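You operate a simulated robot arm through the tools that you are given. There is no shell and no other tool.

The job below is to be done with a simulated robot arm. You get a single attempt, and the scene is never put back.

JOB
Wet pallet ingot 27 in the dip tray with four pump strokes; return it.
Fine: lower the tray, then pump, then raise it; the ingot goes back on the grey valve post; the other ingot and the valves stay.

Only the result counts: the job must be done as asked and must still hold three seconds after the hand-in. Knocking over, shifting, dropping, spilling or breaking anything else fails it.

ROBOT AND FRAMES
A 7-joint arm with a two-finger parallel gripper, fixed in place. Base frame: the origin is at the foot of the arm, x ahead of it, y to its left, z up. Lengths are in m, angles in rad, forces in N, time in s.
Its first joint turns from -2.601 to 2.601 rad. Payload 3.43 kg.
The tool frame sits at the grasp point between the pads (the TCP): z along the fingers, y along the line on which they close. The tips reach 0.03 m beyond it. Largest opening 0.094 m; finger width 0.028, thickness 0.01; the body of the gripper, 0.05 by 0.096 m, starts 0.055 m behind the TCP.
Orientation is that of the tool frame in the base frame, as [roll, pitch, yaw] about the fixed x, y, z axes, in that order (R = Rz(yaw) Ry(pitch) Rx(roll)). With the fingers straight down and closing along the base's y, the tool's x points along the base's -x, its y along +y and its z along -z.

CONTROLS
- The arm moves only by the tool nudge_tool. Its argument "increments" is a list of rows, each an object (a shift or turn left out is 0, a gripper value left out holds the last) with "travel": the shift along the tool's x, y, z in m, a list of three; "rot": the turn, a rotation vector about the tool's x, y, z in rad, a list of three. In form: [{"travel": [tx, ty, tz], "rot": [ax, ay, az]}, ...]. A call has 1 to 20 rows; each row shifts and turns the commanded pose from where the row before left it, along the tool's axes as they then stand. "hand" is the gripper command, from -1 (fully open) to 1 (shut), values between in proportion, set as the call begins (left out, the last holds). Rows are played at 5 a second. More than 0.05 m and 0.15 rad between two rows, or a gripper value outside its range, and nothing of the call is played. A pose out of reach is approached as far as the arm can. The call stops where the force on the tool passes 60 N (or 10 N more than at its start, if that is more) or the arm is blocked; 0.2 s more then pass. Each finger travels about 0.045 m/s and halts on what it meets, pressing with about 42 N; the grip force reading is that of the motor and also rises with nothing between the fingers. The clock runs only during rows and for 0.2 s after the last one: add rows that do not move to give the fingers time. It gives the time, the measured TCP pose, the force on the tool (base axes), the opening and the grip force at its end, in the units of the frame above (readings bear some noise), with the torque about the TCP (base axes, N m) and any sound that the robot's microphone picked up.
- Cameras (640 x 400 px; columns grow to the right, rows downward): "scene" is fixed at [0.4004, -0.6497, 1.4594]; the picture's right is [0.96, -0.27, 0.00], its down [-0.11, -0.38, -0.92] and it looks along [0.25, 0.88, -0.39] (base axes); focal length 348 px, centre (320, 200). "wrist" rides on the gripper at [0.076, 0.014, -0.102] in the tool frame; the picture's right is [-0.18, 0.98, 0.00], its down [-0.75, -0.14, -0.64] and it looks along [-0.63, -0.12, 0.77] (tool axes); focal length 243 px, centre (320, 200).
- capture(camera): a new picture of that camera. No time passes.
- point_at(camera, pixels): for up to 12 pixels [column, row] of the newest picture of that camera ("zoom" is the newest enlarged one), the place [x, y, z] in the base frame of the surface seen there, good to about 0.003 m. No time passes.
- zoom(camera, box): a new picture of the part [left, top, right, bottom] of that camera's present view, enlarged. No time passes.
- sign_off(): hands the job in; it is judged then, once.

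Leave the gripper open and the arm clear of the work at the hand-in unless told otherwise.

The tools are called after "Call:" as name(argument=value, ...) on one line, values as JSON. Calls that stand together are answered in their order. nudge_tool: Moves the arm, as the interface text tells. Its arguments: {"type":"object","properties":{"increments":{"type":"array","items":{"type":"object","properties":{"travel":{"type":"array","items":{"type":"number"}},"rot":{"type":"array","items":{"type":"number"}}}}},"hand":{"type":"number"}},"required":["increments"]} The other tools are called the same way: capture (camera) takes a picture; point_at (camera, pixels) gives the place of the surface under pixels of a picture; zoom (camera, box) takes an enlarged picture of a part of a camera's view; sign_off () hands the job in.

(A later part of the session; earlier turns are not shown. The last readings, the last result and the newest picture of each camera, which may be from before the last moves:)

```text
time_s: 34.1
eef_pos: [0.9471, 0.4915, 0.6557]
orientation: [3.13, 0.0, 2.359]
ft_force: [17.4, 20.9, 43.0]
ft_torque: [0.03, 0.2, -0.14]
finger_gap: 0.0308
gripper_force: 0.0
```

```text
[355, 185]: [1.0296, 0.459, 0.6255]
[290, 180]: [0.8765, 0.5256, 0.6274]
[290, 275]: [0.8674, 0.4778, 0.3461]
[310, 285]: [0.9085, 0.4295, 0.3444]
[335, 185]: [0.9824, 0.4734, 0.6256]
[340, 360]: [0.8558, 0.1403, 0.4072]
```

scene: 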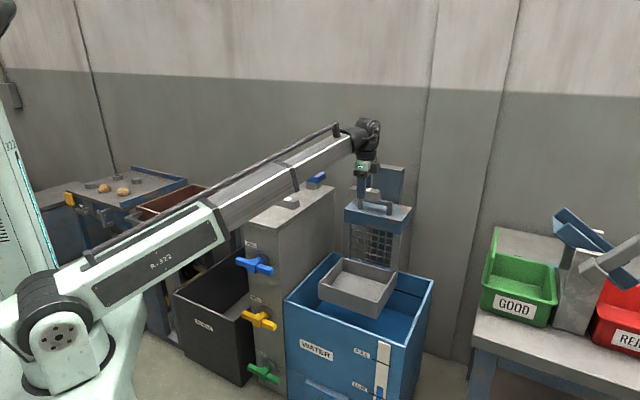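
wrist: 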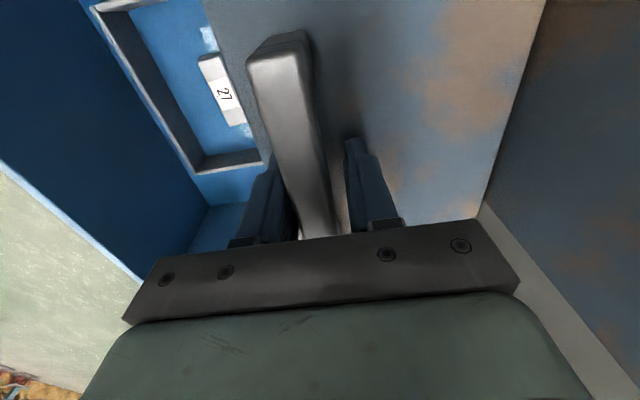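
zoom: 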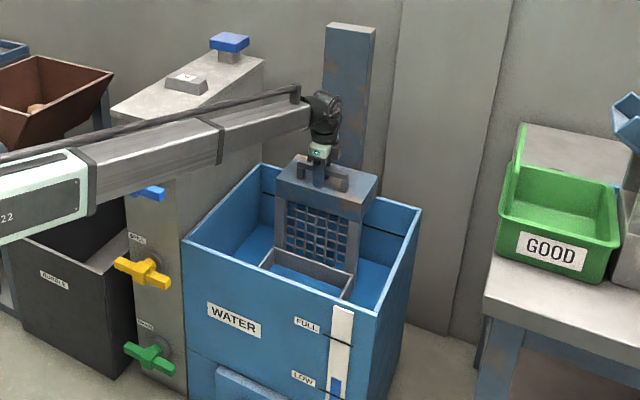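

The carriage top is now at 0.626 (down 0.249), and the ingot sits in water. My finger tips are pressing on the carriage top (43 N), so I back up slowly while it stays down.

Call:
nudge_tool(increments=[{"travel": [0, 0, -0.004]}, {"travel": [0, 0, -0.004]}, {}, {}], hand=0)

Call:
capture(camera="wrist")

```text
time_s: 35.1
eef_pos: [0.947, 0.4909, 0.6597]
orientation: [3.138, 0.001, 2.356]
ft_force: [0.2, -0.1, 0.2]
ft_torque: [0.0, 0.04, -0.01]
finger_gap: 0.047
gripper_force: 0.0
```

```text
taken
```

wrist: 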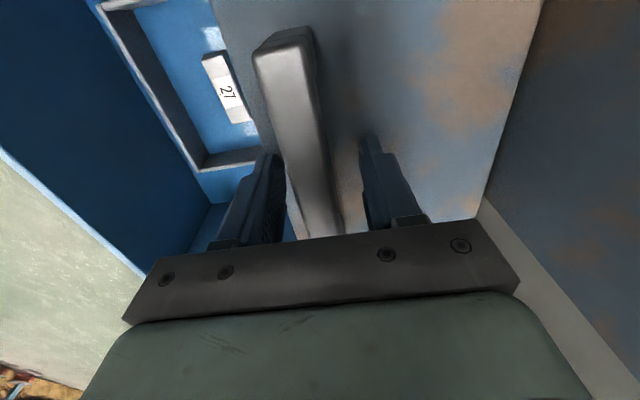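

The fingers are free and the carriage stays down. I go straight up to about z 1.07.

Call:
nudge_tool(increments=[{"travel": [0, 0, -0.02]}, {"travel": [0, 0, -0.03]}, {"travel": [0, 0, -0.04]}, {"travel": [0, 0, -0.045]}, {"travel": [0, 0, -0.045]}, {"travel": [0, 0, -0.045]}, {"travel": [0, 0, -0.045]}, {"travel": [0, 0, -0.045]}, {"travel": [0, 0, -0.045]}, {"travel": [0, 0, -0.045]}, {}])

Call:
capture(camera="wrist")

Call:
capture(camera="scene")

Call:
zoom(camera="scene", box=[290, 150, 450, 400])

```text
time_s: 37.5
eef_pos: [0.9447, 0.4893, 1.0648]
orientation: [3.138, 0.0, 2.359]
ft_force: [-0.1, -0.6, 0.2]
ft_torque: [-0.02, 0.01, 0.03]
finger_gap: 0.047
gripper_force: 0.0
```

```text
taken
```

wrist: 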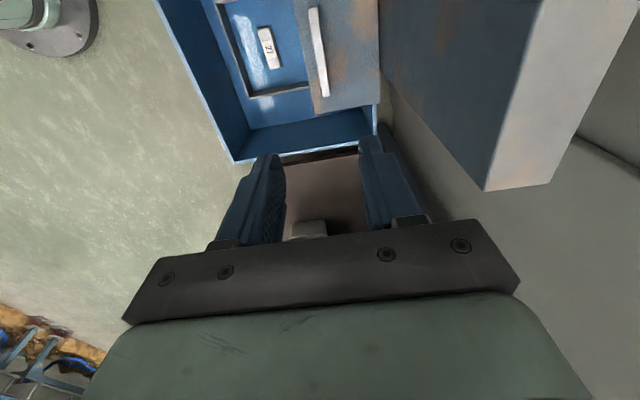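

```text
taken
```

scene: 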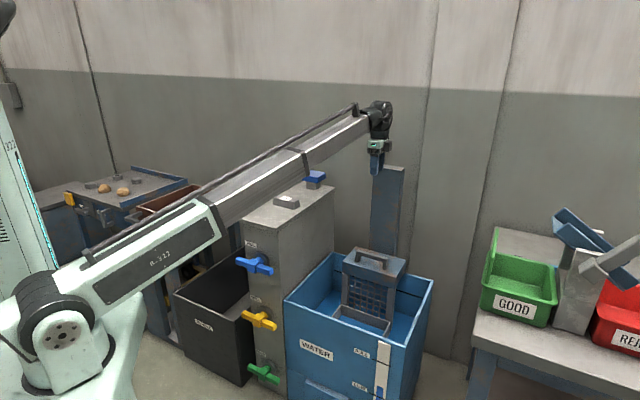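

```text
1.60 times, centred on (370, 275) of scene
```

zoom: 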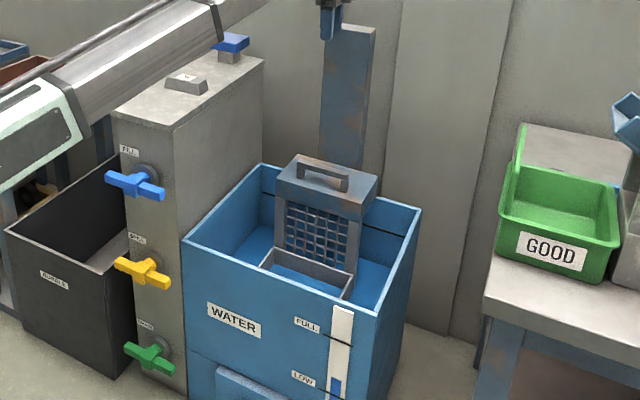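

The tray stays down. Before pumping, I check the knob for a label and look at the blue object at the bottom front of the tank.

Call:
zoom(camera="scene", box=[295, 160, 345, 200])

Call:
zoom(camera="scene", box=[270, 330, 410, 400])

Call:
point_at(camera="zoom", pixels=[[60, 150], [150, 240], [230, 280], [190, 300], [100, 260], [300, 350]])

```text
10.00 times, centred on (320, 180) of scene
```

zoom: 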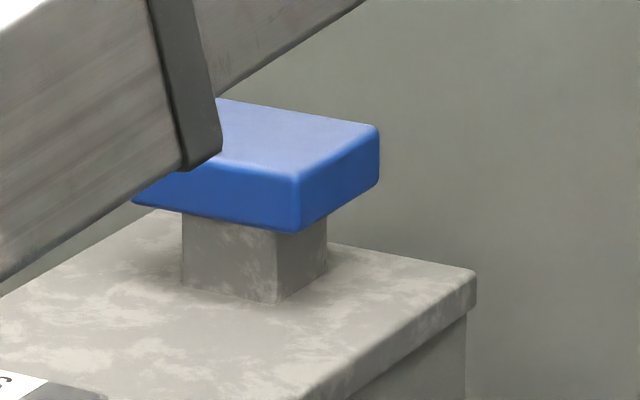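

```text
4.57 times, centred on (340, 365) of scene
```

zoom: 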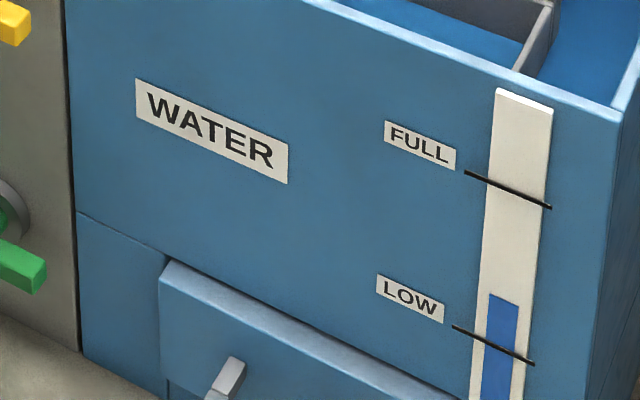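

```text
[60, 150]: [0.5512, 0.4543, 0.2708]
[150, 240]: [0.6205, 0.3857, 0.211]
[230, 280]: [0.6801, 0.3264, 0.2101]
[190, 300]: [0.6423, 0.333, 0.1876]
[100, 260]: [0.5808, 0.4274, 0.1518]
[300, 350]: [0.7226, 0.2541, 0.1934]
```

The front object is a drawer, so the mushroom-shaped blue cap on the post is the pump. I close the fingers and move at this height to just in front of the cap (base n≈1.05, m≈−0.008), then tilt the tool outward 0.3 rad.

Call:
nudge_tool(increments=[{"travel": [0.0413, 0.0045, 0]}, {"travel": [0.0413, 0.0045, 0]}, {"travel": [0.0413, 0.0045, 0]}, {"travel": [0.0413, 0.0045, 0]}, {"travel": [0.0413, 0.0045, 0]}, {"travel": [0.0413, 0.0045, 0]}, {"travel": [0.0413, 0.0045, 0]}, {"travel": [0.0413, 0.0045, 0]}, {}, {"rot": [-0.1, 0, 0]}, {"rot": [-0.1, 0, 0]}, {"rot": [-0.1, 0, 0]}, {}], hand=1)

Call:
capture(camera="wrist")

Call:
capture(camera="scene")

```text
time_s: 40.3
eef_pos: [0.7383, 0.7491, 1.0663]
orientation: [2.836, -0.001, 2.359]
ft_force: [0.0, -0.2, 0.5]
ft_torque: [-0.02, -0.01, 0.0]
finger_gap: 0.0
gripper_force: 32.7
```

```text
taken
```

wrist: 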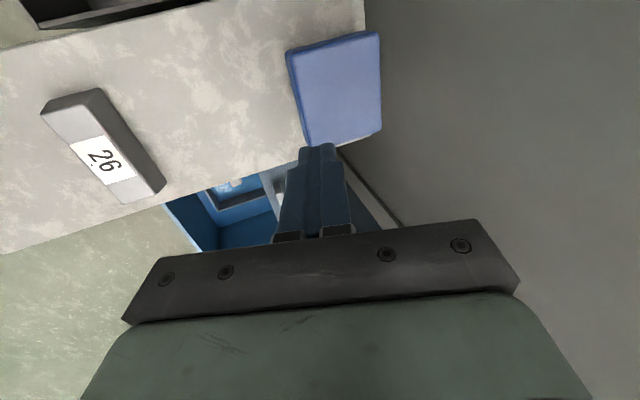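

```text
taken
```

scene: 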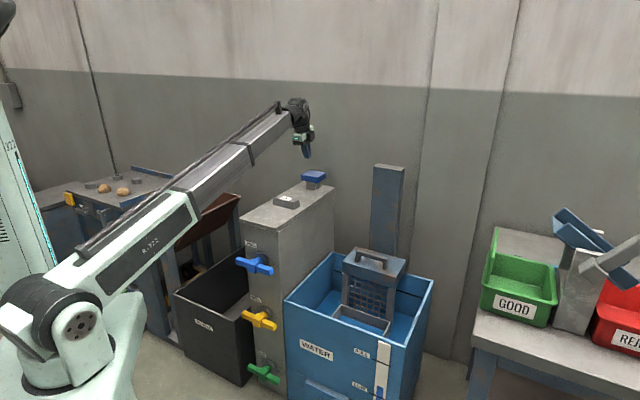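

The tilt works. I measure the cap's top in the wrist view, where its corners are around (287,52), (378,33), (381,130) and (308,148).

Call:
point_at(camera="wrist", pixels=[[292, 55], [374, 38], [376, 125], [312, 140], [335, 85], [325, 100], [350, 60], [365, 100], [230, 100]])

```text
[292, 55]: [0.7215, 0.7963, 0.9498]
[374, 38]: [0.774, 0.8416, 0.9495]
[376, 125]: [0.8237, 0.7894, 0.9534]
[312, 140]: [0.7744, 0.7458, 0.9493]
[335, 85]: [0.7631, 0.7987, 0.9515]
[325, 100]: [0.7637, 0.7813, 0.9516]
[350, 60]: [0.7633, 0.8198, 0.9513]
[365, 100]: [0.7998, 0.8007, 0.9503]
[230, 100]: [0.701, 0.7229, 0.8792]
```

The cap centre is about (0.773, 0.793), top z 0.951. I hover the closed tips about 24 mm above it.

Call:
nudge_tool(increments=[{"travel": [0.003, 0.0115, 0.0366]}, {"travel": [0.003, 0.0116, 0.0366]}, {}, {}])

Call:
capture(camera="wrist")

Call:
zoom(camera="scene", box=[270, 90, 350, 220])

```text
time_s: 41.3
eef_pos: [0.7626, 0.785, 1.0027]
orientation: [2.837, 0.0, 2.357]
ft_force: [-0.3, 0.3, -0.6]
ft_torque: [0.0, -0.01, -0.01]
finger_gap: 0.0
gripper_force: 33.3
```

```text
taken
```

wrist: 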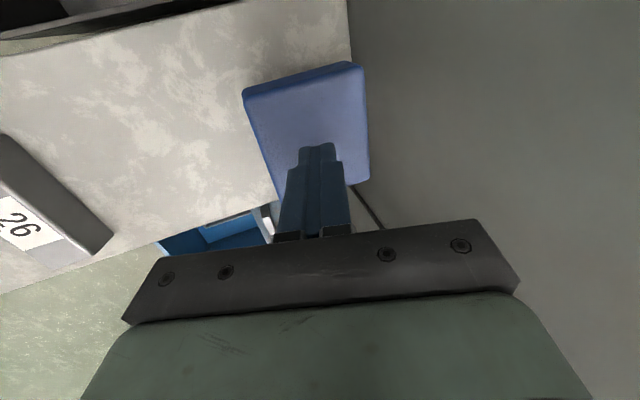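

```text
3.08 times, centred on (310, 155) of scene
```

zoom: 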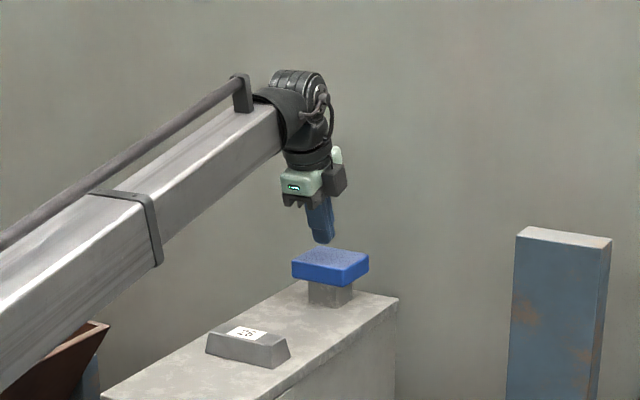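

The tips are above the cap. I press straight down step by step to learn the stroke: first 0.033 (about 10 mm of press).

Call:
nudge_tool(increments=[{"travel": [0, -0.0045, 0.0143]}, {"travel": [0, -0.0024, 0.0076]}, {"travel": [0, -0.0015, 0.0048]}, {"travel": [0, -0.0015, 0.0048]}, {}])

Call:
zoom(camera="scene", box=[270, 90, 350, 220])

```text
time_s: 42.5
eef_pos: [0.7641, 0.7834, 0.9702]
orientation: [2.837, -0.001, 2.358]
ft_force: [-0.8, -0.5, 5.9]
ft_torque: [-0.02, 0.0, 0.02]
finger_gap: 0.0003
gripper_force: 33.4
```

```text
3.08 times, centred on (310, 155) of scene
```

zoom: 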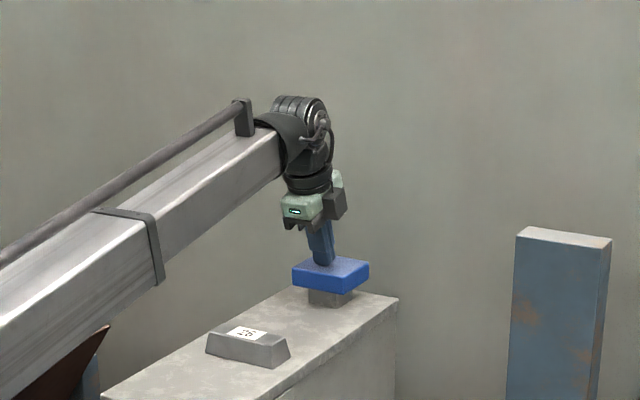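

The cap yields softly, with 6 N at about 10 mm, so it is a sprung plunger. I keep pressing to find the bottom and any sound.

Call:
nudge_tool(increments=[{"travel": [0, -0.0018, 0.0057]}, {"travel": [0, -0.0018, 0.0057]}, {}])

Call:
zoom(camera="scene", box=[270, 90, 350, 220])

```text
time_s: 43.3
eef_pos: [0.7623, 0.7835, 0.9573]
orientation: [2.836, 0.0, 2.359]
ft_force: [2.3, -0.5, 8.5]
ft_torque: [-0.01, -0.08, -0.03]
finger_gap: 0.0002
gripper_force: 32.9
```

```text
3.08 times, centred on (310, 155) of scene
```

zoom: 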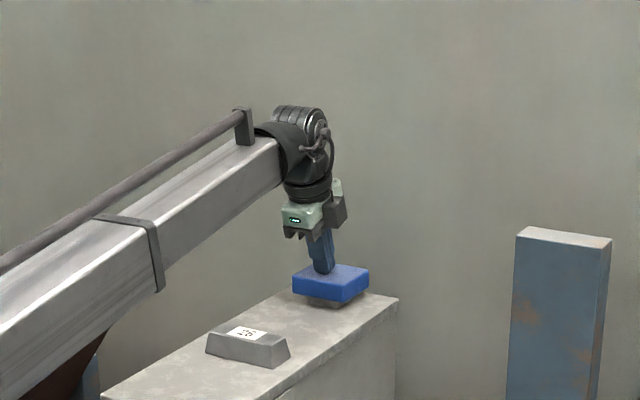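

About 22 mm down, 8.5 N, no sound yet. Further.

Call:
nudge_tool(increments=[{"travel": [0, -0.0015, 0.0048]}, {"travel": [0, -0.0015, 0.0048]}, {}])

```text
time_s: 44.1
eef_pos: [0.7638, 0.7844, 0.9501]
orientation: [2.831, -0.003, 2.358]
ft_force: [-1.2, 0.8, 32.1]
ft_torque: [0.06, -0.02, 0.0]
finger_gap: 0.0003
gripper_force: 32.7
```

The force rose to 32 N, so it is apparently at the bottom (stroke ≈ 30 mm). I raise fully off the cap to complete stroke one and check the gauge and any sound.

Call:
nudge_tool(increments=[{"travel": [0, 0.003, -0.0095]}, {"travel": [0, 0.0045, -0.0143]}, {"travel": [0, 0.0045, -0.0143]}, {"travel": [0, 0.0045, -0.0143]}, {}])

Call:
zoom(camera="scene", box=[270, 90, 350, 220])

Call:
zoom(camera="scene", box=[270, 230, 450, 400])

```text
time_s: 45.3
eef_pos: [0.7651, 0.7837, 1.0024]
orientation: [2.838, 0.0, 2.359]
ft_force: [0.1, -0.6, -0.1]
ft_torque: [0.01, 0.01, -0.02]
finger_gap: 0.0
gripper_force: 33.0
```

```text
3.08 times, centred on (310, 155) of scene
```

zoom: 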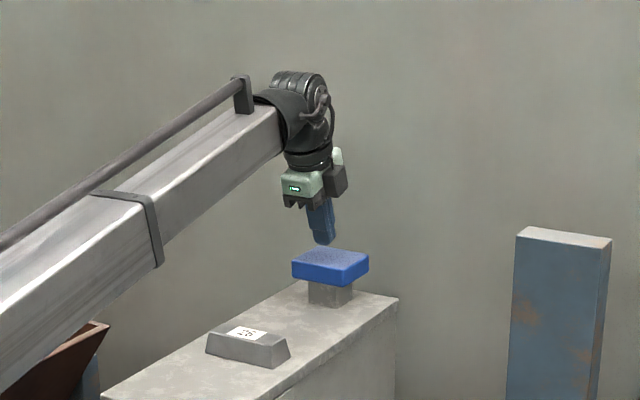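

```text
2.35 times, centred on (360, 315) of scene
```

zoom: 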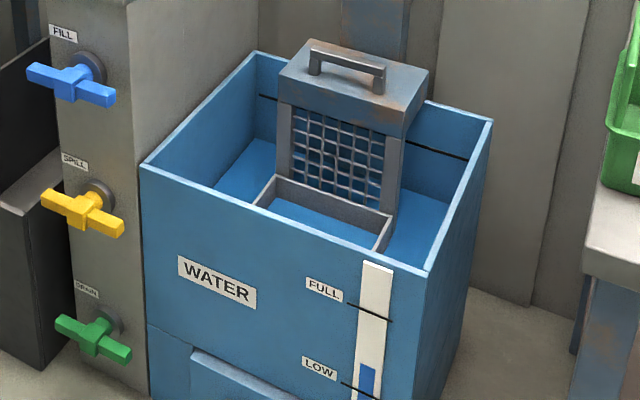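

The cap sprang back. I compare the gauge with the earlier identical zoom (its blue top was at row 318).

Call:
zoom(camera="scene", box=[330, 330, 420, 400])

Call:
zoom(camera="scene", box=[290, 240, 440, 340])

```text
5.71 times, centred on (375, 365) of scene
```

zoom: 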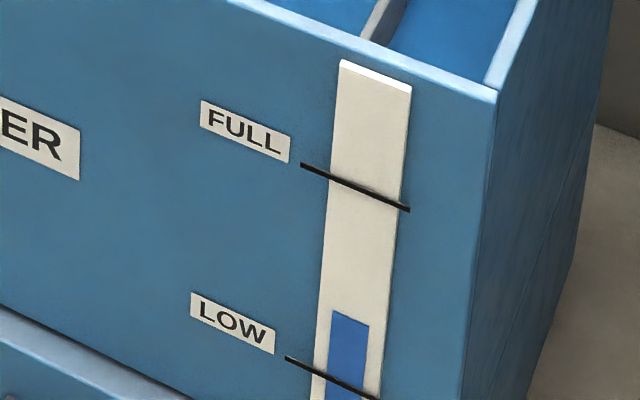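

```text
4.00 times, centred on (365, 290) of scene
```

zoom: 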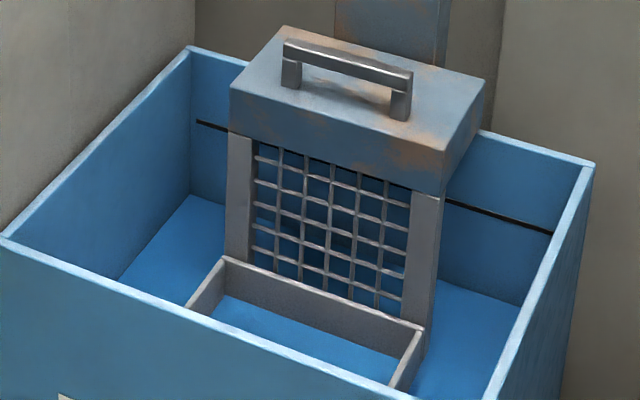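

The gauge rose from row 318 to 310. To separate the tray's effect from the stroke's, I repeat the zoom I took after lowering and before the stroke (its blue top-left was at (490, 292)).

Call:
zoom(camera="scene", box=[270, 330, 410, 400])

```text
4.57 times, centred on (340, 365) of scene
```

zoom: 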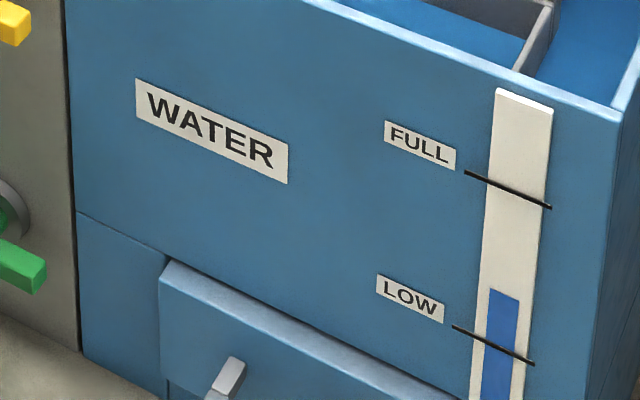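

The gauge rose from row 292 to 287 with the stroke, so stroke one registered. I take a tight gauge zoom as a reference for counting the remaining strokes.

Call:
zoom(camera="scene", box=[372, 376, 402, 396])

Call:
nudge_tool(increments=[{"travel": [0, -0.006, 0.0191]}, {"travel": [0, -0.003, 0.0095]}, {"travel": [0, -0.003, 0.0095]}, {"travel": [0, -0.0024, 0.0076]}, {"travel": [0, -0.0015, 0.0048]}, {}])

```text
16.00 times, centred on (387, 386) of scene
```

zoom: 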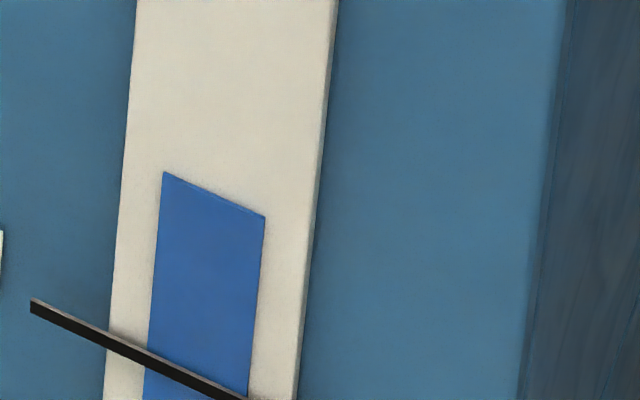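

```text
time_s: 46.7
eef_pos: [0.764, 0.7835, 0.9493]
orientation: [2.837, -0.002, 2.358]
ft_force: [-4.0, 1.7, 13.0]
ft_torque: [0.06, 0.16, -0.01]
finger_gap: 0.0
gripper_force: 32.9
```

At z 0.949 with 13 N. I press 3 mm more to be sure it bottoms, then release fully.

Call:
nudge_tool(increments=[{"travel": [0, -0.0009, 0.0029]}, {}])

Call:
zoom(camera="scene", box=[372, 376, 402, 396])

```text
time_s: 47.3
eef_pos: [0.7648, 0.7836, 0.9503]
orientation: [2.831, -0.001, 2.359]
ft_force: [-0.2, 5.7, 38.2]
ft_torque: [0.2, -0.01, 0.0]
finger_gap: 0.0001
gripper_force: 32.7
```

```text
16.00 times, centred on (387, 386) of scene
```

zoom: 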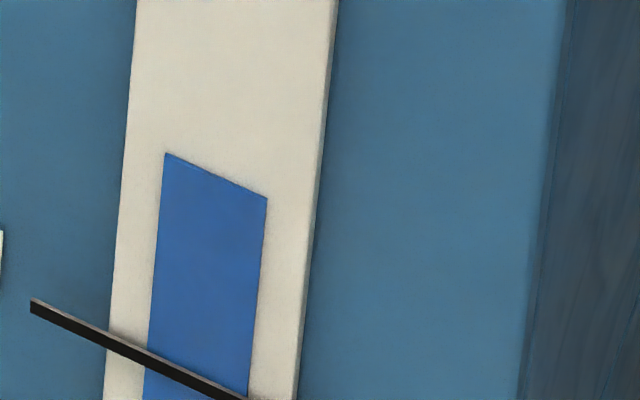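

The gauge rose 172→153, matching stroke one (about 1.1–1.2 px), so stroke two is registered. Now I release fully.

Call:
nudge_tool(increments=[{"travel": [0, 0.0039, -0.0124]}, {"travel": [0, 0.0045, -0.0143]}, {"travel": [0, 0.0045, -0.0143]}, {"travel": [0, 0.0039, -0.0124]}, {}, {}])

Call:
zoom(camera="scene", box=[270, 90, 350, 220])

Call:
zoom(camera="scene", box=[372, 376, 402, 396])

```text
time_s: 48.7
eef_pos: [0.7626, 0.7839, 1.0038]
orientation: [2.837, 0.001, 2.358]
ft_force: [0.7, -0.4, -0.2]
ft_torque: [0.0, 0.0, 0.01]
finger_gap: 0.0
gripper_force: 33.1
```

```text
3.08 times, centred on (310, 155) of scene
```

zoom: 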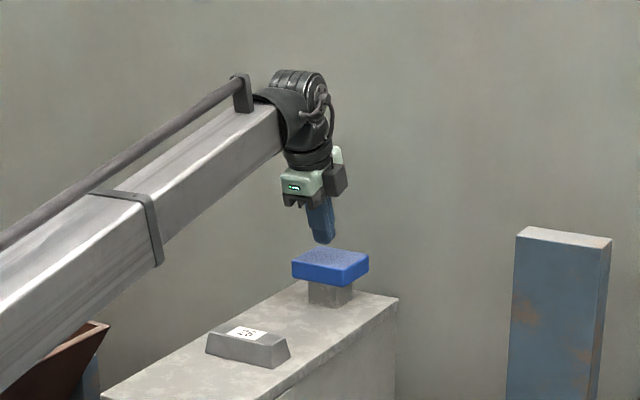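

```text
16.00 times, centred on (387, 386) of scene
```

zoom: 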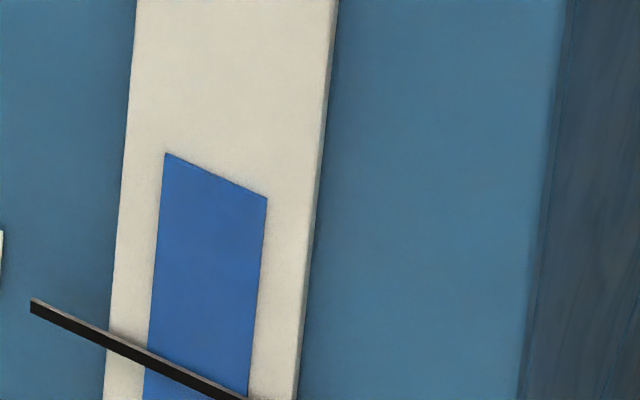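

The gauge holds at 153 after release, so two strokes are counted. Stroke three: press down 0.056.

Call:
nudge_tool(increments=[{"travel": [0, -0.006, 0.0191]}, {"travel": [0, -0.003, 0.0095]}, {"travel": [0, -0.003, 0.0095]}, {"travel": [0, -0.0024, 0.0076]}, {"travel": [0, -0.0015, 0.0048]}, {"travel": [0, -0.0009, 0.0029]}, {}])

Call:
zoom(camera="scene", box=[372, 376, 402, 396])

```text
time_s: 50.3
eef_pos: [0.7633, 0.7825, 0.9504]
orientation: [2.833, -0.002, 2.357]
ft_force: [0.4, 5.8, 35.2]
ft_torque: [0.22, -0.02, -0.01]
finger_gap: 0.0
gripper_force: 33.2
```

```text
16.00 times, centred on (387, 386) of scene
```

zoom: 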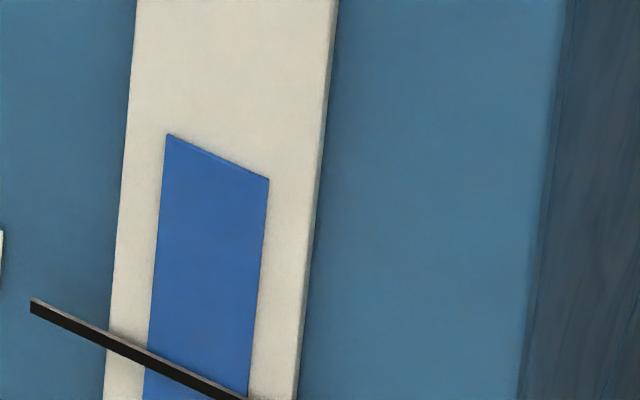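

Stroke three is counted (153→134). I release fully.

Call:
nudge_tool(increments=[{"travel": [0, 0.0039, -0.0124]}, {"travel": [0, 0.0045, -0.0143]}, {"travel": [0, 0.0045, -0.0143]}, {"travel": [0, 0.0039, -0.0124]}, {}, {}])

Call:
zoom(camera="scene", box=[372, 376, 402, 396])

```text
time_s: 51.7
eef_pos: [0.7627, 0.7836, 1.0008]
orientation: [2.837, 0.0, 2.357]
ft_force: [-0.2, 0.6, 0.5]
ft_torque: [0.0, 0.0, -0.02]
finger_gap: 0.0
gripper_force: 33.2
```

```text
16.00 times, centred on (387, 386) of scene
```

zoom: 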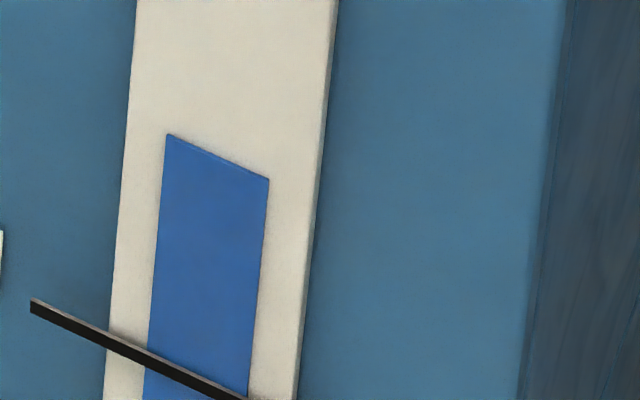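

The gauge is steady at 134. Now stroke four.

Call:
nudge_tool(increments=[{"travel": [0, -0.006, 0.0191]}, {"travel": [0, -0.003, 0.0095]}, {"travel": [0, -0.003, 0.0095]}, {"travel": [0, -0.0024, 0.0076]}, {"travel": [0, -0.0015, 0.0048]}, {"travel": [0, -0.0009, 0.0029]}, {}])

Call:
zoom(camera="scene", box=[372, 376, 402, 396])

```text
time_s: 53.3
eef_pos: [0.7626, 0.784, 0.9501]
orientation: [2.832, -0.001, 2.357]
ft_force: [-2.3, -1.4, 33.1]
ft_torque: [-0.04, 0.04, 0.03]
finger_gap: 0.0
gripper_force: 33.3
```

```text
16.00 times, centred on (387, 386) of scene
```

zoom: 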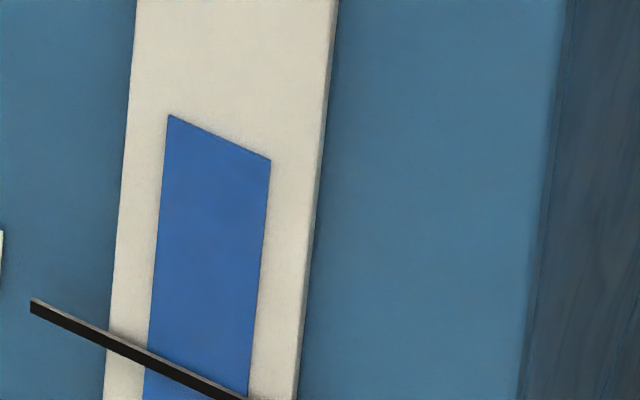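

Stroke four is counted (134→115). I lift off, back away to z≈1.066, and take the tilt out.

Call:
nudge_tool(increments=[{"travel": [0, 0.0039, -0.0124]}, {"travel": [0, 0.0045, -0.0143]}, {"travel": [0, 0.0045, -0.0143]}, {"travel": [0, 0.0039, -0.0124]}, {"travel": [0, 0.003, -0.0095]}, {"travel": [-0.003, -0.0115, -0.0366]}, {"travel": [-0.003, -0.0116, -0.0366]}, {"rot": [0.1, 0, 0]}, {"rot": [0.1, 0, 0]}, {"rot": [0.1, 0, 0]}, {}])

Call:
capture(camera="scene")

Call:
zoom(camera="scene", box=[372, 376, 402, 396])

```text
time_s: 55.7
eef_pos: [0.737, 0.7475, 1.0756]
orientation: [3.14, 0.0, 2.359]
ft_force: [-0.6, 0.7, 0.1]
ft_torque: [0.01, 0.0, -0.02]
finger_gap: 0.0
gripper_force: 32.6
```

```text
taken
```

scene: 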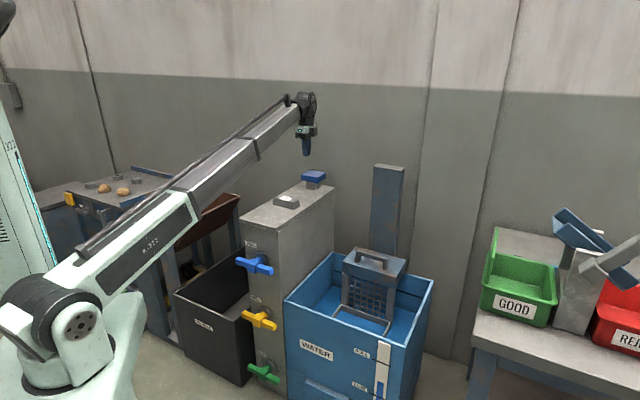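

```text
16.00 times, centred on (387, 386) of scene
```

zoom: 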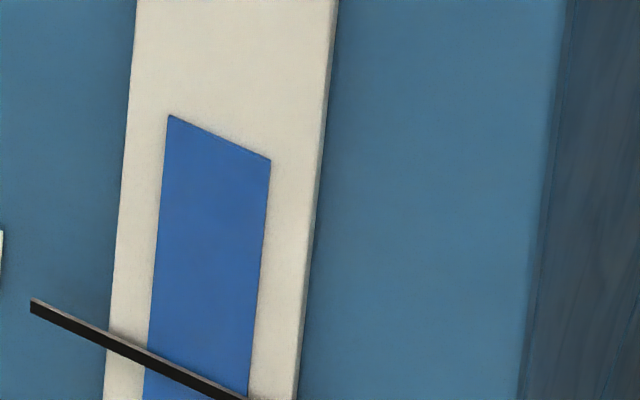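

Four strokes are done. I return above the handle at (0.946, 0.4885) with the fingers half open.

Call:
nudge_tool(increments=[{"travel": [-0.04135, -0.0044, 0]}, {"travel": [-0.04135, -0.0044, 0]}, {"travel": [-0.04135, -0.0044, 0]}, {"travel": [-0.04135, -0.0044, 0]}, {"travel": [-0.04135, -0.0044, 0]}, {"travel": [-0.04135, -0.0044, 0]}, {"travel": [-0.04135, -0.0044, 0]}, {"travel": [-0.04135, -0.0044, 0]}, {}, {"travel": [0, 0, 0.045]}, {"travel": [0, 0, 0.045]}, {"travel": [0, 0, 0.045]}, {"travel": [0, 0, 0.045]}, {"travel": [0, 0, 0.045]}, {"travel": [0, 0, 0.045]}, {"travel": [0, 0, 0.025]}, {}], hand=0)

Call:
capture(camera="wrist")

Call:
point_at(camera="wrist", pixels=[[280, 60], [300, 60], [320, 120], [310, 100], [300, 40]])

```text
time_s: 59.3
eef_pos: [0.947, 0.4912, 0.7801]
orientation: [3.137, 0.0, 2.358]
ft_force: [-0.4, 0.3, 0.2]
ft_torque: [0.02, -0.02, 0.01]
finger_gap: 0.0469
gripper_force: 0.1
```

```text
taken
```

wrist: 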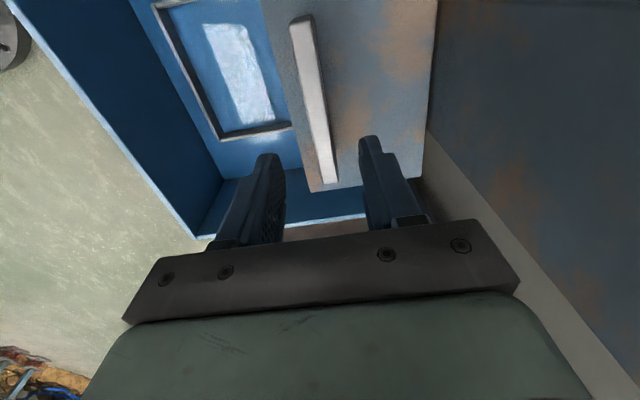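

```text
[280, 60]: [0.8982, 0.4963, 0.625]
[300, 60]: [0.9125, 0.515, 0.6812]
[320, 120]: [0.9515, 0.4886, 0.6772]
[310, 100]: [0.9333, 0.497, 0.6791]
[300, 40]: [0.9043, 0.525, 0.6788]
```

The ingot is now under water and the bar top is at z≈0.679. I descend 0.108 with a −0.002 correction, straddling the bar.

Call:
nudge_tool(increments=[{"travel": [0, -0.002, 0.03]}, {"travel": [0, 0, 0.03]}, {"travel": [0, 0, 0.03]}, {"travel": [0, 0, 0.018]}, {}])

Call:
capture(camera="wrist")

```text
time_s: 60.5
eef_pos: [0.945, 0.4909, 0.6727]
orientation: [3.136, 0.001, 2.36]
ft_force: [0.0, 0.0, -0.4]
ft_torque: [-0.01, 0.01, -0.01]
finger_gap: 0.0468
gripper_force: 0.1
```

```text
taken
```

wrist: 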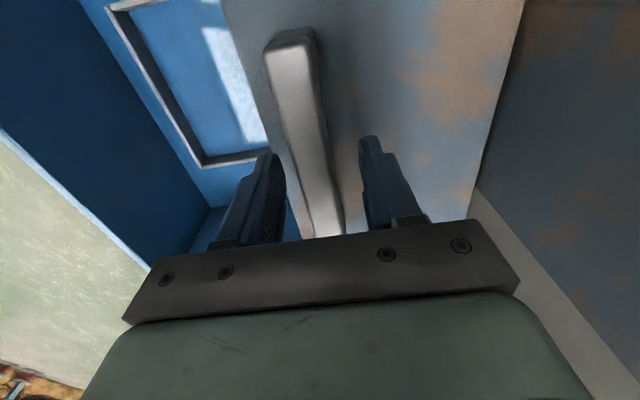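

I close on the bar.

Call:
nudge_tool(increments=[{}, {}, {}, {}, {}], hand=1)

```text
time_s: 61.7
eef_pos: [0.9456, 0.4903, 0.6722]
orientation: [3.139, -0.001, 2.357]
ft_force: [-2.4, -0.5, -0.6]
ft_torque: [-0.15, -0.05, -0.19]
finger_gap: 0.0224
gripper_force: 44.9
```

Clean grip with little side load. I lift slowly at first.

Call:
nudge_tool(increments=[{"travel": [0, 0, -0.004]}, {"travel": [0, 0, -0.006]}, {"travel": [0, 0, -0.008]}, {"travel": [0, 0, -0.01]}, {"travel": [0, 0, -0.01]}, {}])

Call:
zoom(camera="scene", box=[290, 150, 450, 400])

```text
time_s: 63.1
eef_pos: [0.9455, 0.4898, 0.7112]
orientation: [3.137, -0.004, 2.356]
ft_force: [-9.3, 7.5, -6.3]
ft_torque: [-0.6, -0.42, -0.18]
finger_gap: 0.0227
gripper_force: 44.9
```

```text
1.60 times, centred on (370, 275) of scene
```

zoom: 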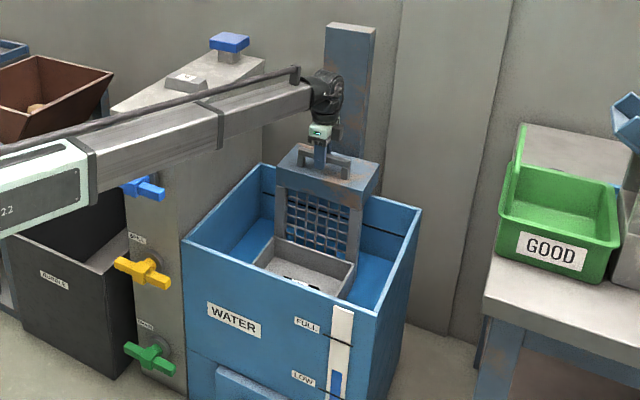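

The carriage rises with the hand. I continue 0.15.

Call:
nudge_tool(increments=[{"travel": [0.0005, 0, -0.012]}, {"travel": [0, 0, -0.014]}, {"travel": [0, 0, -0.014]}, {"travel": [0, 0, -0.014]}, {"travel": [0, 0, -0.014]}, {"travel": [0, 0, -0.014]}, {"travel": [0, 0, -0.014]}, {"travel": [0, 0, -0.014]}, {"travel": [0, 0, -0.014]}, {"travel": [0, 0, -0.014]}, {"travel": [0, 0, -0.012]}, {}])

```text
time_s: 65.7
eef_pos: [0.9456, 0.491, 0.8613]
orientation: [3.137, 0.001, 2.356]
ft_force: [1.1, 10.8, -0.5]
ft_torque: [0.0, 0.31, -0.13]
finger_gap: 0.0227
gripper_force: 45.4
```

About 0.06 m remains to the original height. I continue with smaller steps.

Call:
nudge_tool(increments=[{"travel": [0, 0, -0.012]}, {"travel": [0, 0, -0.012]}, {"travel": [0, 0, -0.012]}, {"travel": [0, 0, -0.01]}, {"travel": [0, 0, -0.008]}, {"travel": [0, 0, -0.006]}, {}])

Call:
zoom(camera="scene", box=[290, 150, 450, 330])

Call:
point_at(camera="zoom", pixels=[[280, 130], [390, 140], [250, 280], [240, 305]])

```text
time_s: 67.3
eef_pos: [0.9445, 0.4896, 0.9208]
orientation: [3.135, 0.0, 2.358]
ft_force: [11.3, 17.0, 6.7]
ft_torque: [-0.18, 0.12, -0.14]
finger_gap: 0.0222
gripper_force: 45.0
```

```text
2.22 times, centred on (370, 240) of scene
```

zoom: 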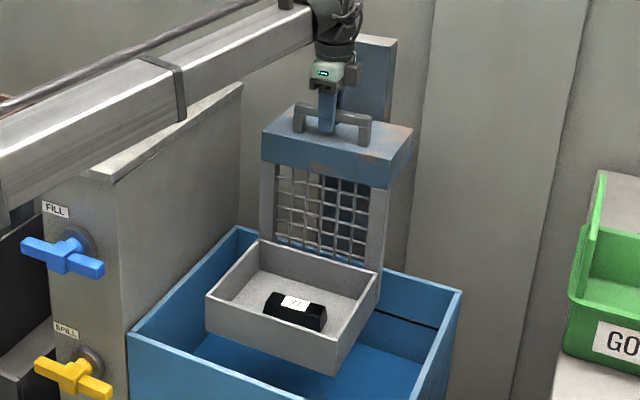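

```text
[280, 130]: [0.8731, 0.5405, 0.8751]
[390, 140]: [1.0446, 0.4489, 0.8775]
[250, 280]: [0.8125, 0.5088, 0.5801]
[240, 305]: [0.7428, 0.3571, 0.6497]
```

The ingot has turned dark, so it is wet, and the carriage top is back at 0.876. I nudge 3 mm more to check for a top stop.

Call:
nudge_tool(increments=[{"travel": [0, 0, -0.0015]}, {"travel": [0, 0, -0.0015]}, {}])

```text
time_s: 68.1
eef_pos: [0.9446, 0.4905, 0.9222]
orientation: [3.138, 0.0, 2.358]
ft_force: [8.6, 15.7, -3.4]
ft_torque: [-0.3, -0.16, -0.19]
finger_gap: 0.0224
gripper_force: 44.8
```

I release the bar (half open) and check that the carriage stays up.

Call:
nudge_tool(increments=[{}, {}, {}, {}], hand=0)

Call:
zoom(camera="scene", box=[290, 150, 450, 330])

Call:
point_at(camera="zoom", pixels=[[280, 130], [390, 140], [250, 280], [240, 305]])

Call:
capture(camera="wrist")

```text
time_s: 69.1
eef_pos: [0.9451, 0.4899, 0.9238]
orientation: [3.137, -0.001, 2.358]
ft_force: [-0.1, 0.7, 1.5]
ft_torque: [0.0, -0.02, -0.04]
finger_gap: 0.047
gripper_force: 0.1
```

```text
2.22 times, centred on (370, 240) of scene
```

zoom: 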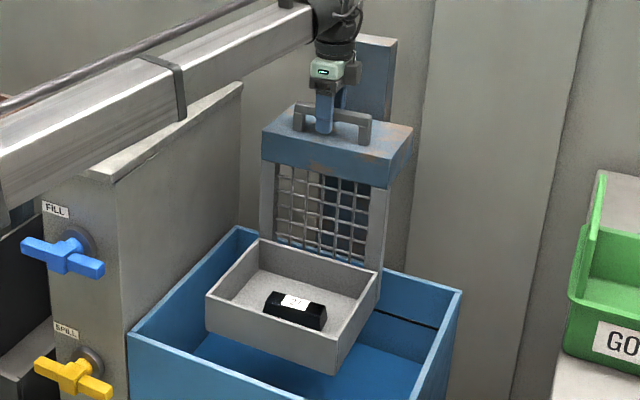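

```text
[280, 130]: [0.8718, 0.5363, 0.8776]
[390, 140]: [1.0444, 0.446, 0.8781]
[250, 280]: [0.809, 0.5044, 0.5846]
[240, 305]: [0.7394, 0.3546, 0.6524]
```

```text
taken
```

wrist: 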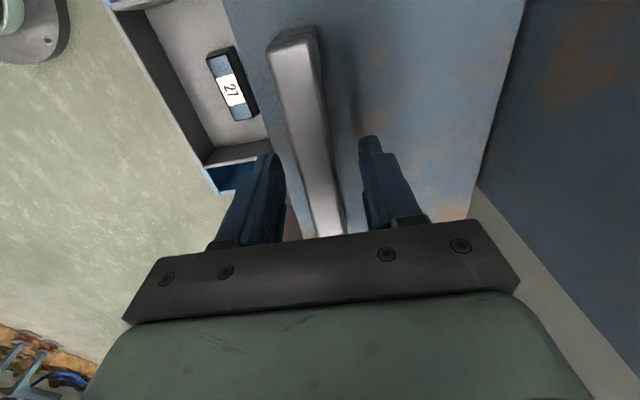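

The carriage stays up. I rise 0.105, move back over the ingot in the tray at (0.8475, 0.380), open fully, and look.

Call:
nudge_tool(increments=[{"travel": [0, 0, -0.025]}, {"travel": [0, 0, -0.04]}, {"travel": [0, 0, -0.04]}, {}, {"travel": [-0.0022, -0.0367, 0]}, {"travel": [-0.0022, -0.0367, 0]}, {"travel": [-0.0022, -0.0367, 0]}, {"travel": [-0.0022, -0.0367, 0]}, {}])

Call:
nudge_tool(increments=[{"rot": [0, 0, -0.054]}, {"travel": [0, 0, 0.04]}, {"travel": [0, 0, 0.04]}, {"travel": [0, 0, 0.04]}, {"travel": [0, 0, 0.04]}, {"travel": [0, 0, 0.04]}, {"travel": [0, 0, 0.04]}, {}], hand=-1)

Call:
capture(camera="wrist")

```text
time_s: 71.1
eef_pos: [0.8487, 0.378, 1.0287]
orientation: [3.137, 0.0, 2.36]
ft_force: [1.1, -0.5, 0.6]
ft_torque: [-0.01, 0.0, -0.03]
finger_gap: 0.0472
gripper_force: 0.1
```

```text
time_s: 72.9
eef_pos: [0.8484, 0.3804, 0.7893]
orientation: [3.136, -0.001, 2.412]
ft_force: [0.2, 0.3, -0.3]
ft_torque: [0.01, -0.01, 0.03]
finger_gap: 0.0941
gripper_force: 0.0
```

```text
taken
```

wrist: 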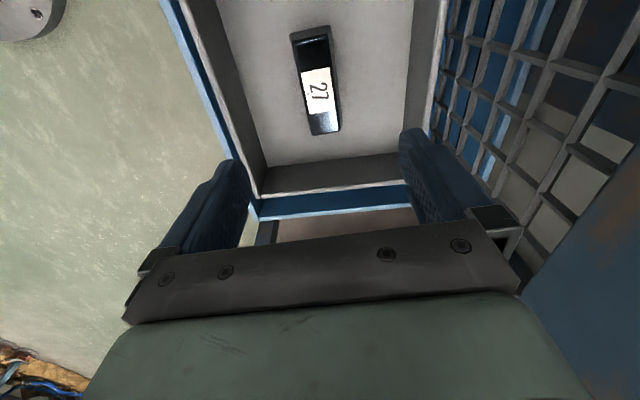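

I measure the ingot's top corners here.

Call:
point_at(camera="wrist", pixels=[[293, 42], [326, 38], [338, 128], [312, 132], [317, 85], [303, 85], [331, 85]])

Call:
zoom(camera="wrist", box=[250, 10, 390, 150])

```text
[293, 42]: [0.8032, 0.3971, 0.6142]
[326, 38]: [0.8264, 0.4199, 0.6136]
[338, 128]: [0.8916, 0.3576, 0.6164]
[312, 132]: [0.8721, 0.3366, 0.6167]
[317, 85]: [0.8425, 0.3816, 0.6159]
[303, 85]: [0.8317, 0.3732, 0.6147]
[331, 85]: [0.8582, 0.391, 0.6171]
```

```text
2.86 times, centred on (320, 80) of wrist
```

zoom: 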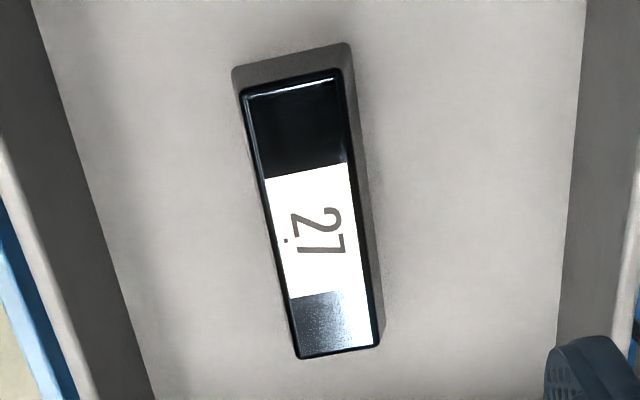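

The ingot is centred under the tool and aligned. I descend 0.169 to grasp height and close.

Call:
nudge_tool(increments=[{"travel": [-0.001, -0.0015, 0.035], "rot": [0.005, 0, 0]}, {"travel": [0, 0, 0.035]}, {"travel": [0, 0, 0.035]}, {"travel": [0, 0, 0.03]}, {"travel": [0, 0, 0.02]}, {"travel": [0, 0, 0.013]}, {}])

Call:
capture(camera="wrist")

```text
time_s: 74.5
eef_pos: [0.8473, 0.3788, 0.6193]
orientation: [3.141, 0.0, 2.412]
ft_force: [1.2, -0.4, 0.2]
ft_torque: [-0.03, -0.07, -0.01]
finger_gap: 0.0942
gripper_force: 0.0
```

```text
taken
```

wrist: 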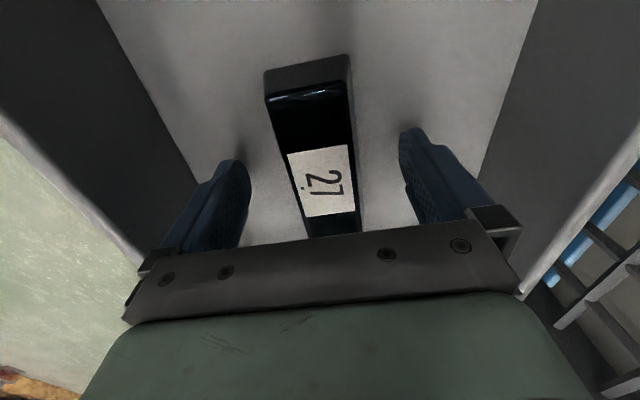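

Call:
nudge_tool(increments=[{}, {}, {}, {}, {}, {}], hand=1)

Call:
nudge_tool(increments=[{"travel": [0, 0, -0.004]}, {"travel": [0, 0, -0.008]}, {"travel": [0, 0, -0.012]}, {"travel": [0, 0, -0.016]}, {}])

Call:
capture(camera="wrist")

```text
time_s: 75.9
eef_pos: [0.8468, 0.3783, 0.6189]
orientation: [-3.141, 0.0, 2.411]
ft_force: [1.9, 1.2, -0.2]
ft_torque: [0.03, -0.04, 0.0]
finger_gap: 0.0433
gripper_force: 42.0
```

```text
time_s: 77.1
eef_pos: [0.8469, 0.3793, 0.6605]
orientation: [-3.14, -0.001, 2.409]
ft_force: [0.2, -0.2, -4.5]
ft_torque: [-0.02, 0.02, -0.01]
finger_gap: 0.0432
gripper_force: 42.4
```

```text
taken
```

wrist: 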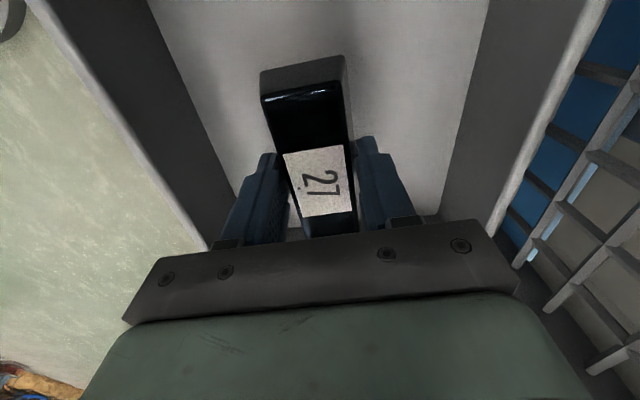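

The ingot is held again. I lift straight up 0.367.

Call:
nudge_tool(increments=[{"travel": [0, 0, -0.03]}, {"travel": [0, 0, -0.038]}, {"travel": [0, 0, -0.038]}, {"travel": [0, 0, -0.038]}, {"travel": [0, 0, -0.038]}, {"travel": [0, 0, -0.038]}, {"travel": [0, 0, -0.038]}, {"travel": [0, 0, -0.038]}, {"travel": [0, 0, -0.038]}, {"travel": [0, 0, -0.033]}, {}])

```text
time_s: 79.5
eef_pos: [0.8498, 0.3767, 1.0281]
orientation: [-3.14, 0.0, 2.413]
ft_force: [-0.2, 1.1, -4.6]
ft_torque: [-0.01, 0.02, 0.0]
finger_gap: 0.043
gripper_force: 42.2
```

I carry it back to above its original spot, (0.541, 0.5455).

Call:
nudge_tool(increments=[{"travel": [0.0241, -0.0057, 0]}, {"travel": [0.04, -0.0095, 0]}, {"travel": [0.042, -0.0099, 0]}, {"travel": [0.042, -0.0099, 0]}, {"travel": [0.042, -0.0099, 0]}, {"travel": [0.042, -0.0099, 0]}, {"travel": [0.042, -0.0099, 0]}, {"travel": [0.042, -0.0099, 0]}, {"travel": [0.024, -0.0058, 0]}, {}, {}])

Call:
capture(camera="wrist")

Call:
capture(camera="scene")

```text
time_s: 81.9
eef_pos: [0.5402, 0.5459, 1.0259]
orientation: [3.14, -0.002, 2.41]
ft_force: [-0.1, 0.3, -4.1]
ft_torque: [-0.02, -0.01, 0.01]
finger_gap: 0.0431
gripper_force: 41.3
```

```text
taken
```

wrist: 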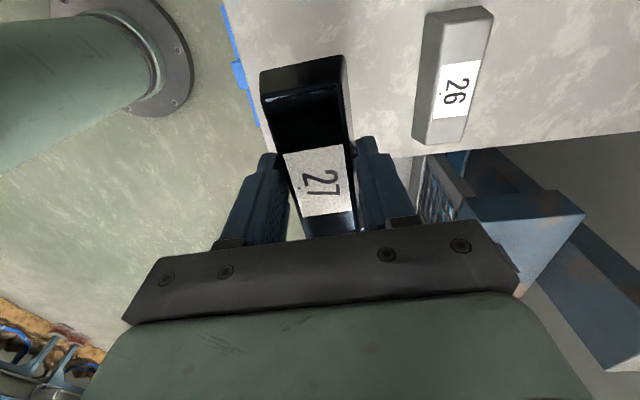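

```text
taken
```

scene: 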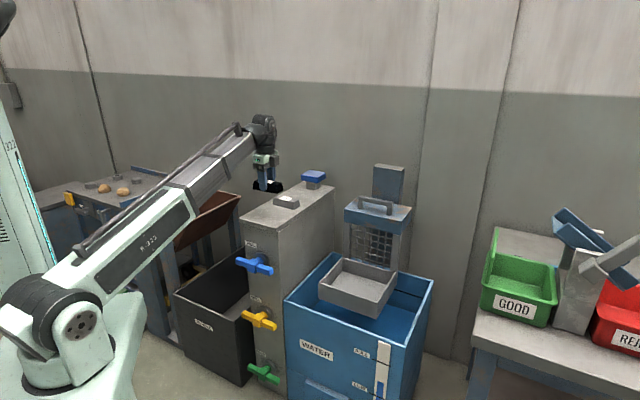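

The pose matches the original pick. I descend 0.105, then creep to contact.

Call:
nudge_tool(increments=[{"travel": [0, 0, 0.025]}, {"travel": [0, 0, 0.03]}, {"travel": [0, 0, 0.025]}, {"travel": [0, 0, 0.015]}, {"travel": [0, 0, 0.01]}, {}, {}])

Call:
nudge_tool(increments=[{"travel": [0, 0, 0.0015]}, {"travel": [0, 0, 0.001]}, {}])

```text
time_s: 83.5
eef_pos: [0.5396, 0.5452, 0.9212]
orientation: [3.141, 0.0, 2.413]
ft_force: [-0.5, 0.3, -3.9]
ft_torque: [0.0, 0.02, -0.03]
finger_gap: 0.0433
gripper_force: 42.5
```

```text
time_s: 84.3
eef_pos: [0.5402, 0.5463, 0.9192]
orientation: [3.141, -0.001, 2.413]
ft_force: [-0.4, 0.6, -4.2]
ft_torque: [0.01, -0.01, -0.02]
finger_gap: 0.0433
gripper_force: 42.1
```

No contact yet, so I creep more.

Call:
nudge_tool(increments=[{"travel": [0, 0, 0.001]}, {"travel": [0, 0, 0.001]}, {}])

```text
time_s: 85.1
eef_pos: [0.5398, 0.5458, 0.9172]
orientation: [-3.141, 0.0, 2.413]
ft_force: [-0.5, 0.3, -2.7]
ft_torque: [-0.03, -0.07, 0.01]
finger_gap: 0.0431
gripper_force: 41.8
```

Call:
nudge_tool(increments=[{"travel": [0, 0, 0.0008]}, {}])

```text
time_s: 85.7
eef_pos: [0.5397, 0.5462, 0.9162]
orientation: [3.142, 0.001, 2.412]
ft_force: [-1.8, 0.2, 4.6]
ft_torque: [-0.04, -0.25, -0.02]
finger_gap: 0.0431
gripper_force: 41.7
```

The ingot is in contact with the post (+4.6 N). I open the gripper.

Call:
nudge_tool(increments=[{}, {}, {}, {}, {}, {}, {}], hand=-1)

Call:
capture(camera="wrist")

```text
time_s: 87.3
eef_pos: [0.5402, 0.5455, 0.9176]
orientation: [-3.141, 0.001, 2.412]
ft_force: [0.1, -0.2, -0.9]
ft_torque: [0.01, -0.05, 0.01]
finger_gap: 0.094
gripper_force: 0.1
```

```text
taken
```

wrist: 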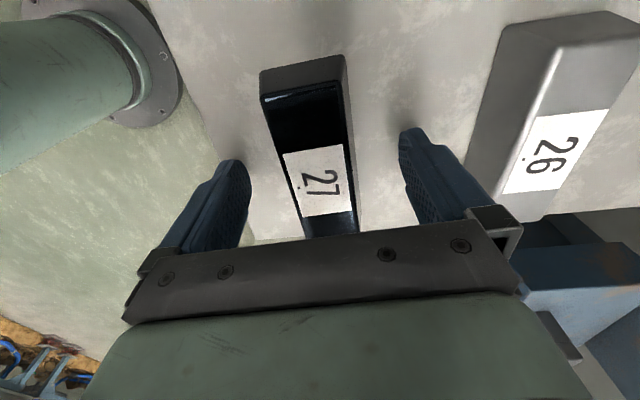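

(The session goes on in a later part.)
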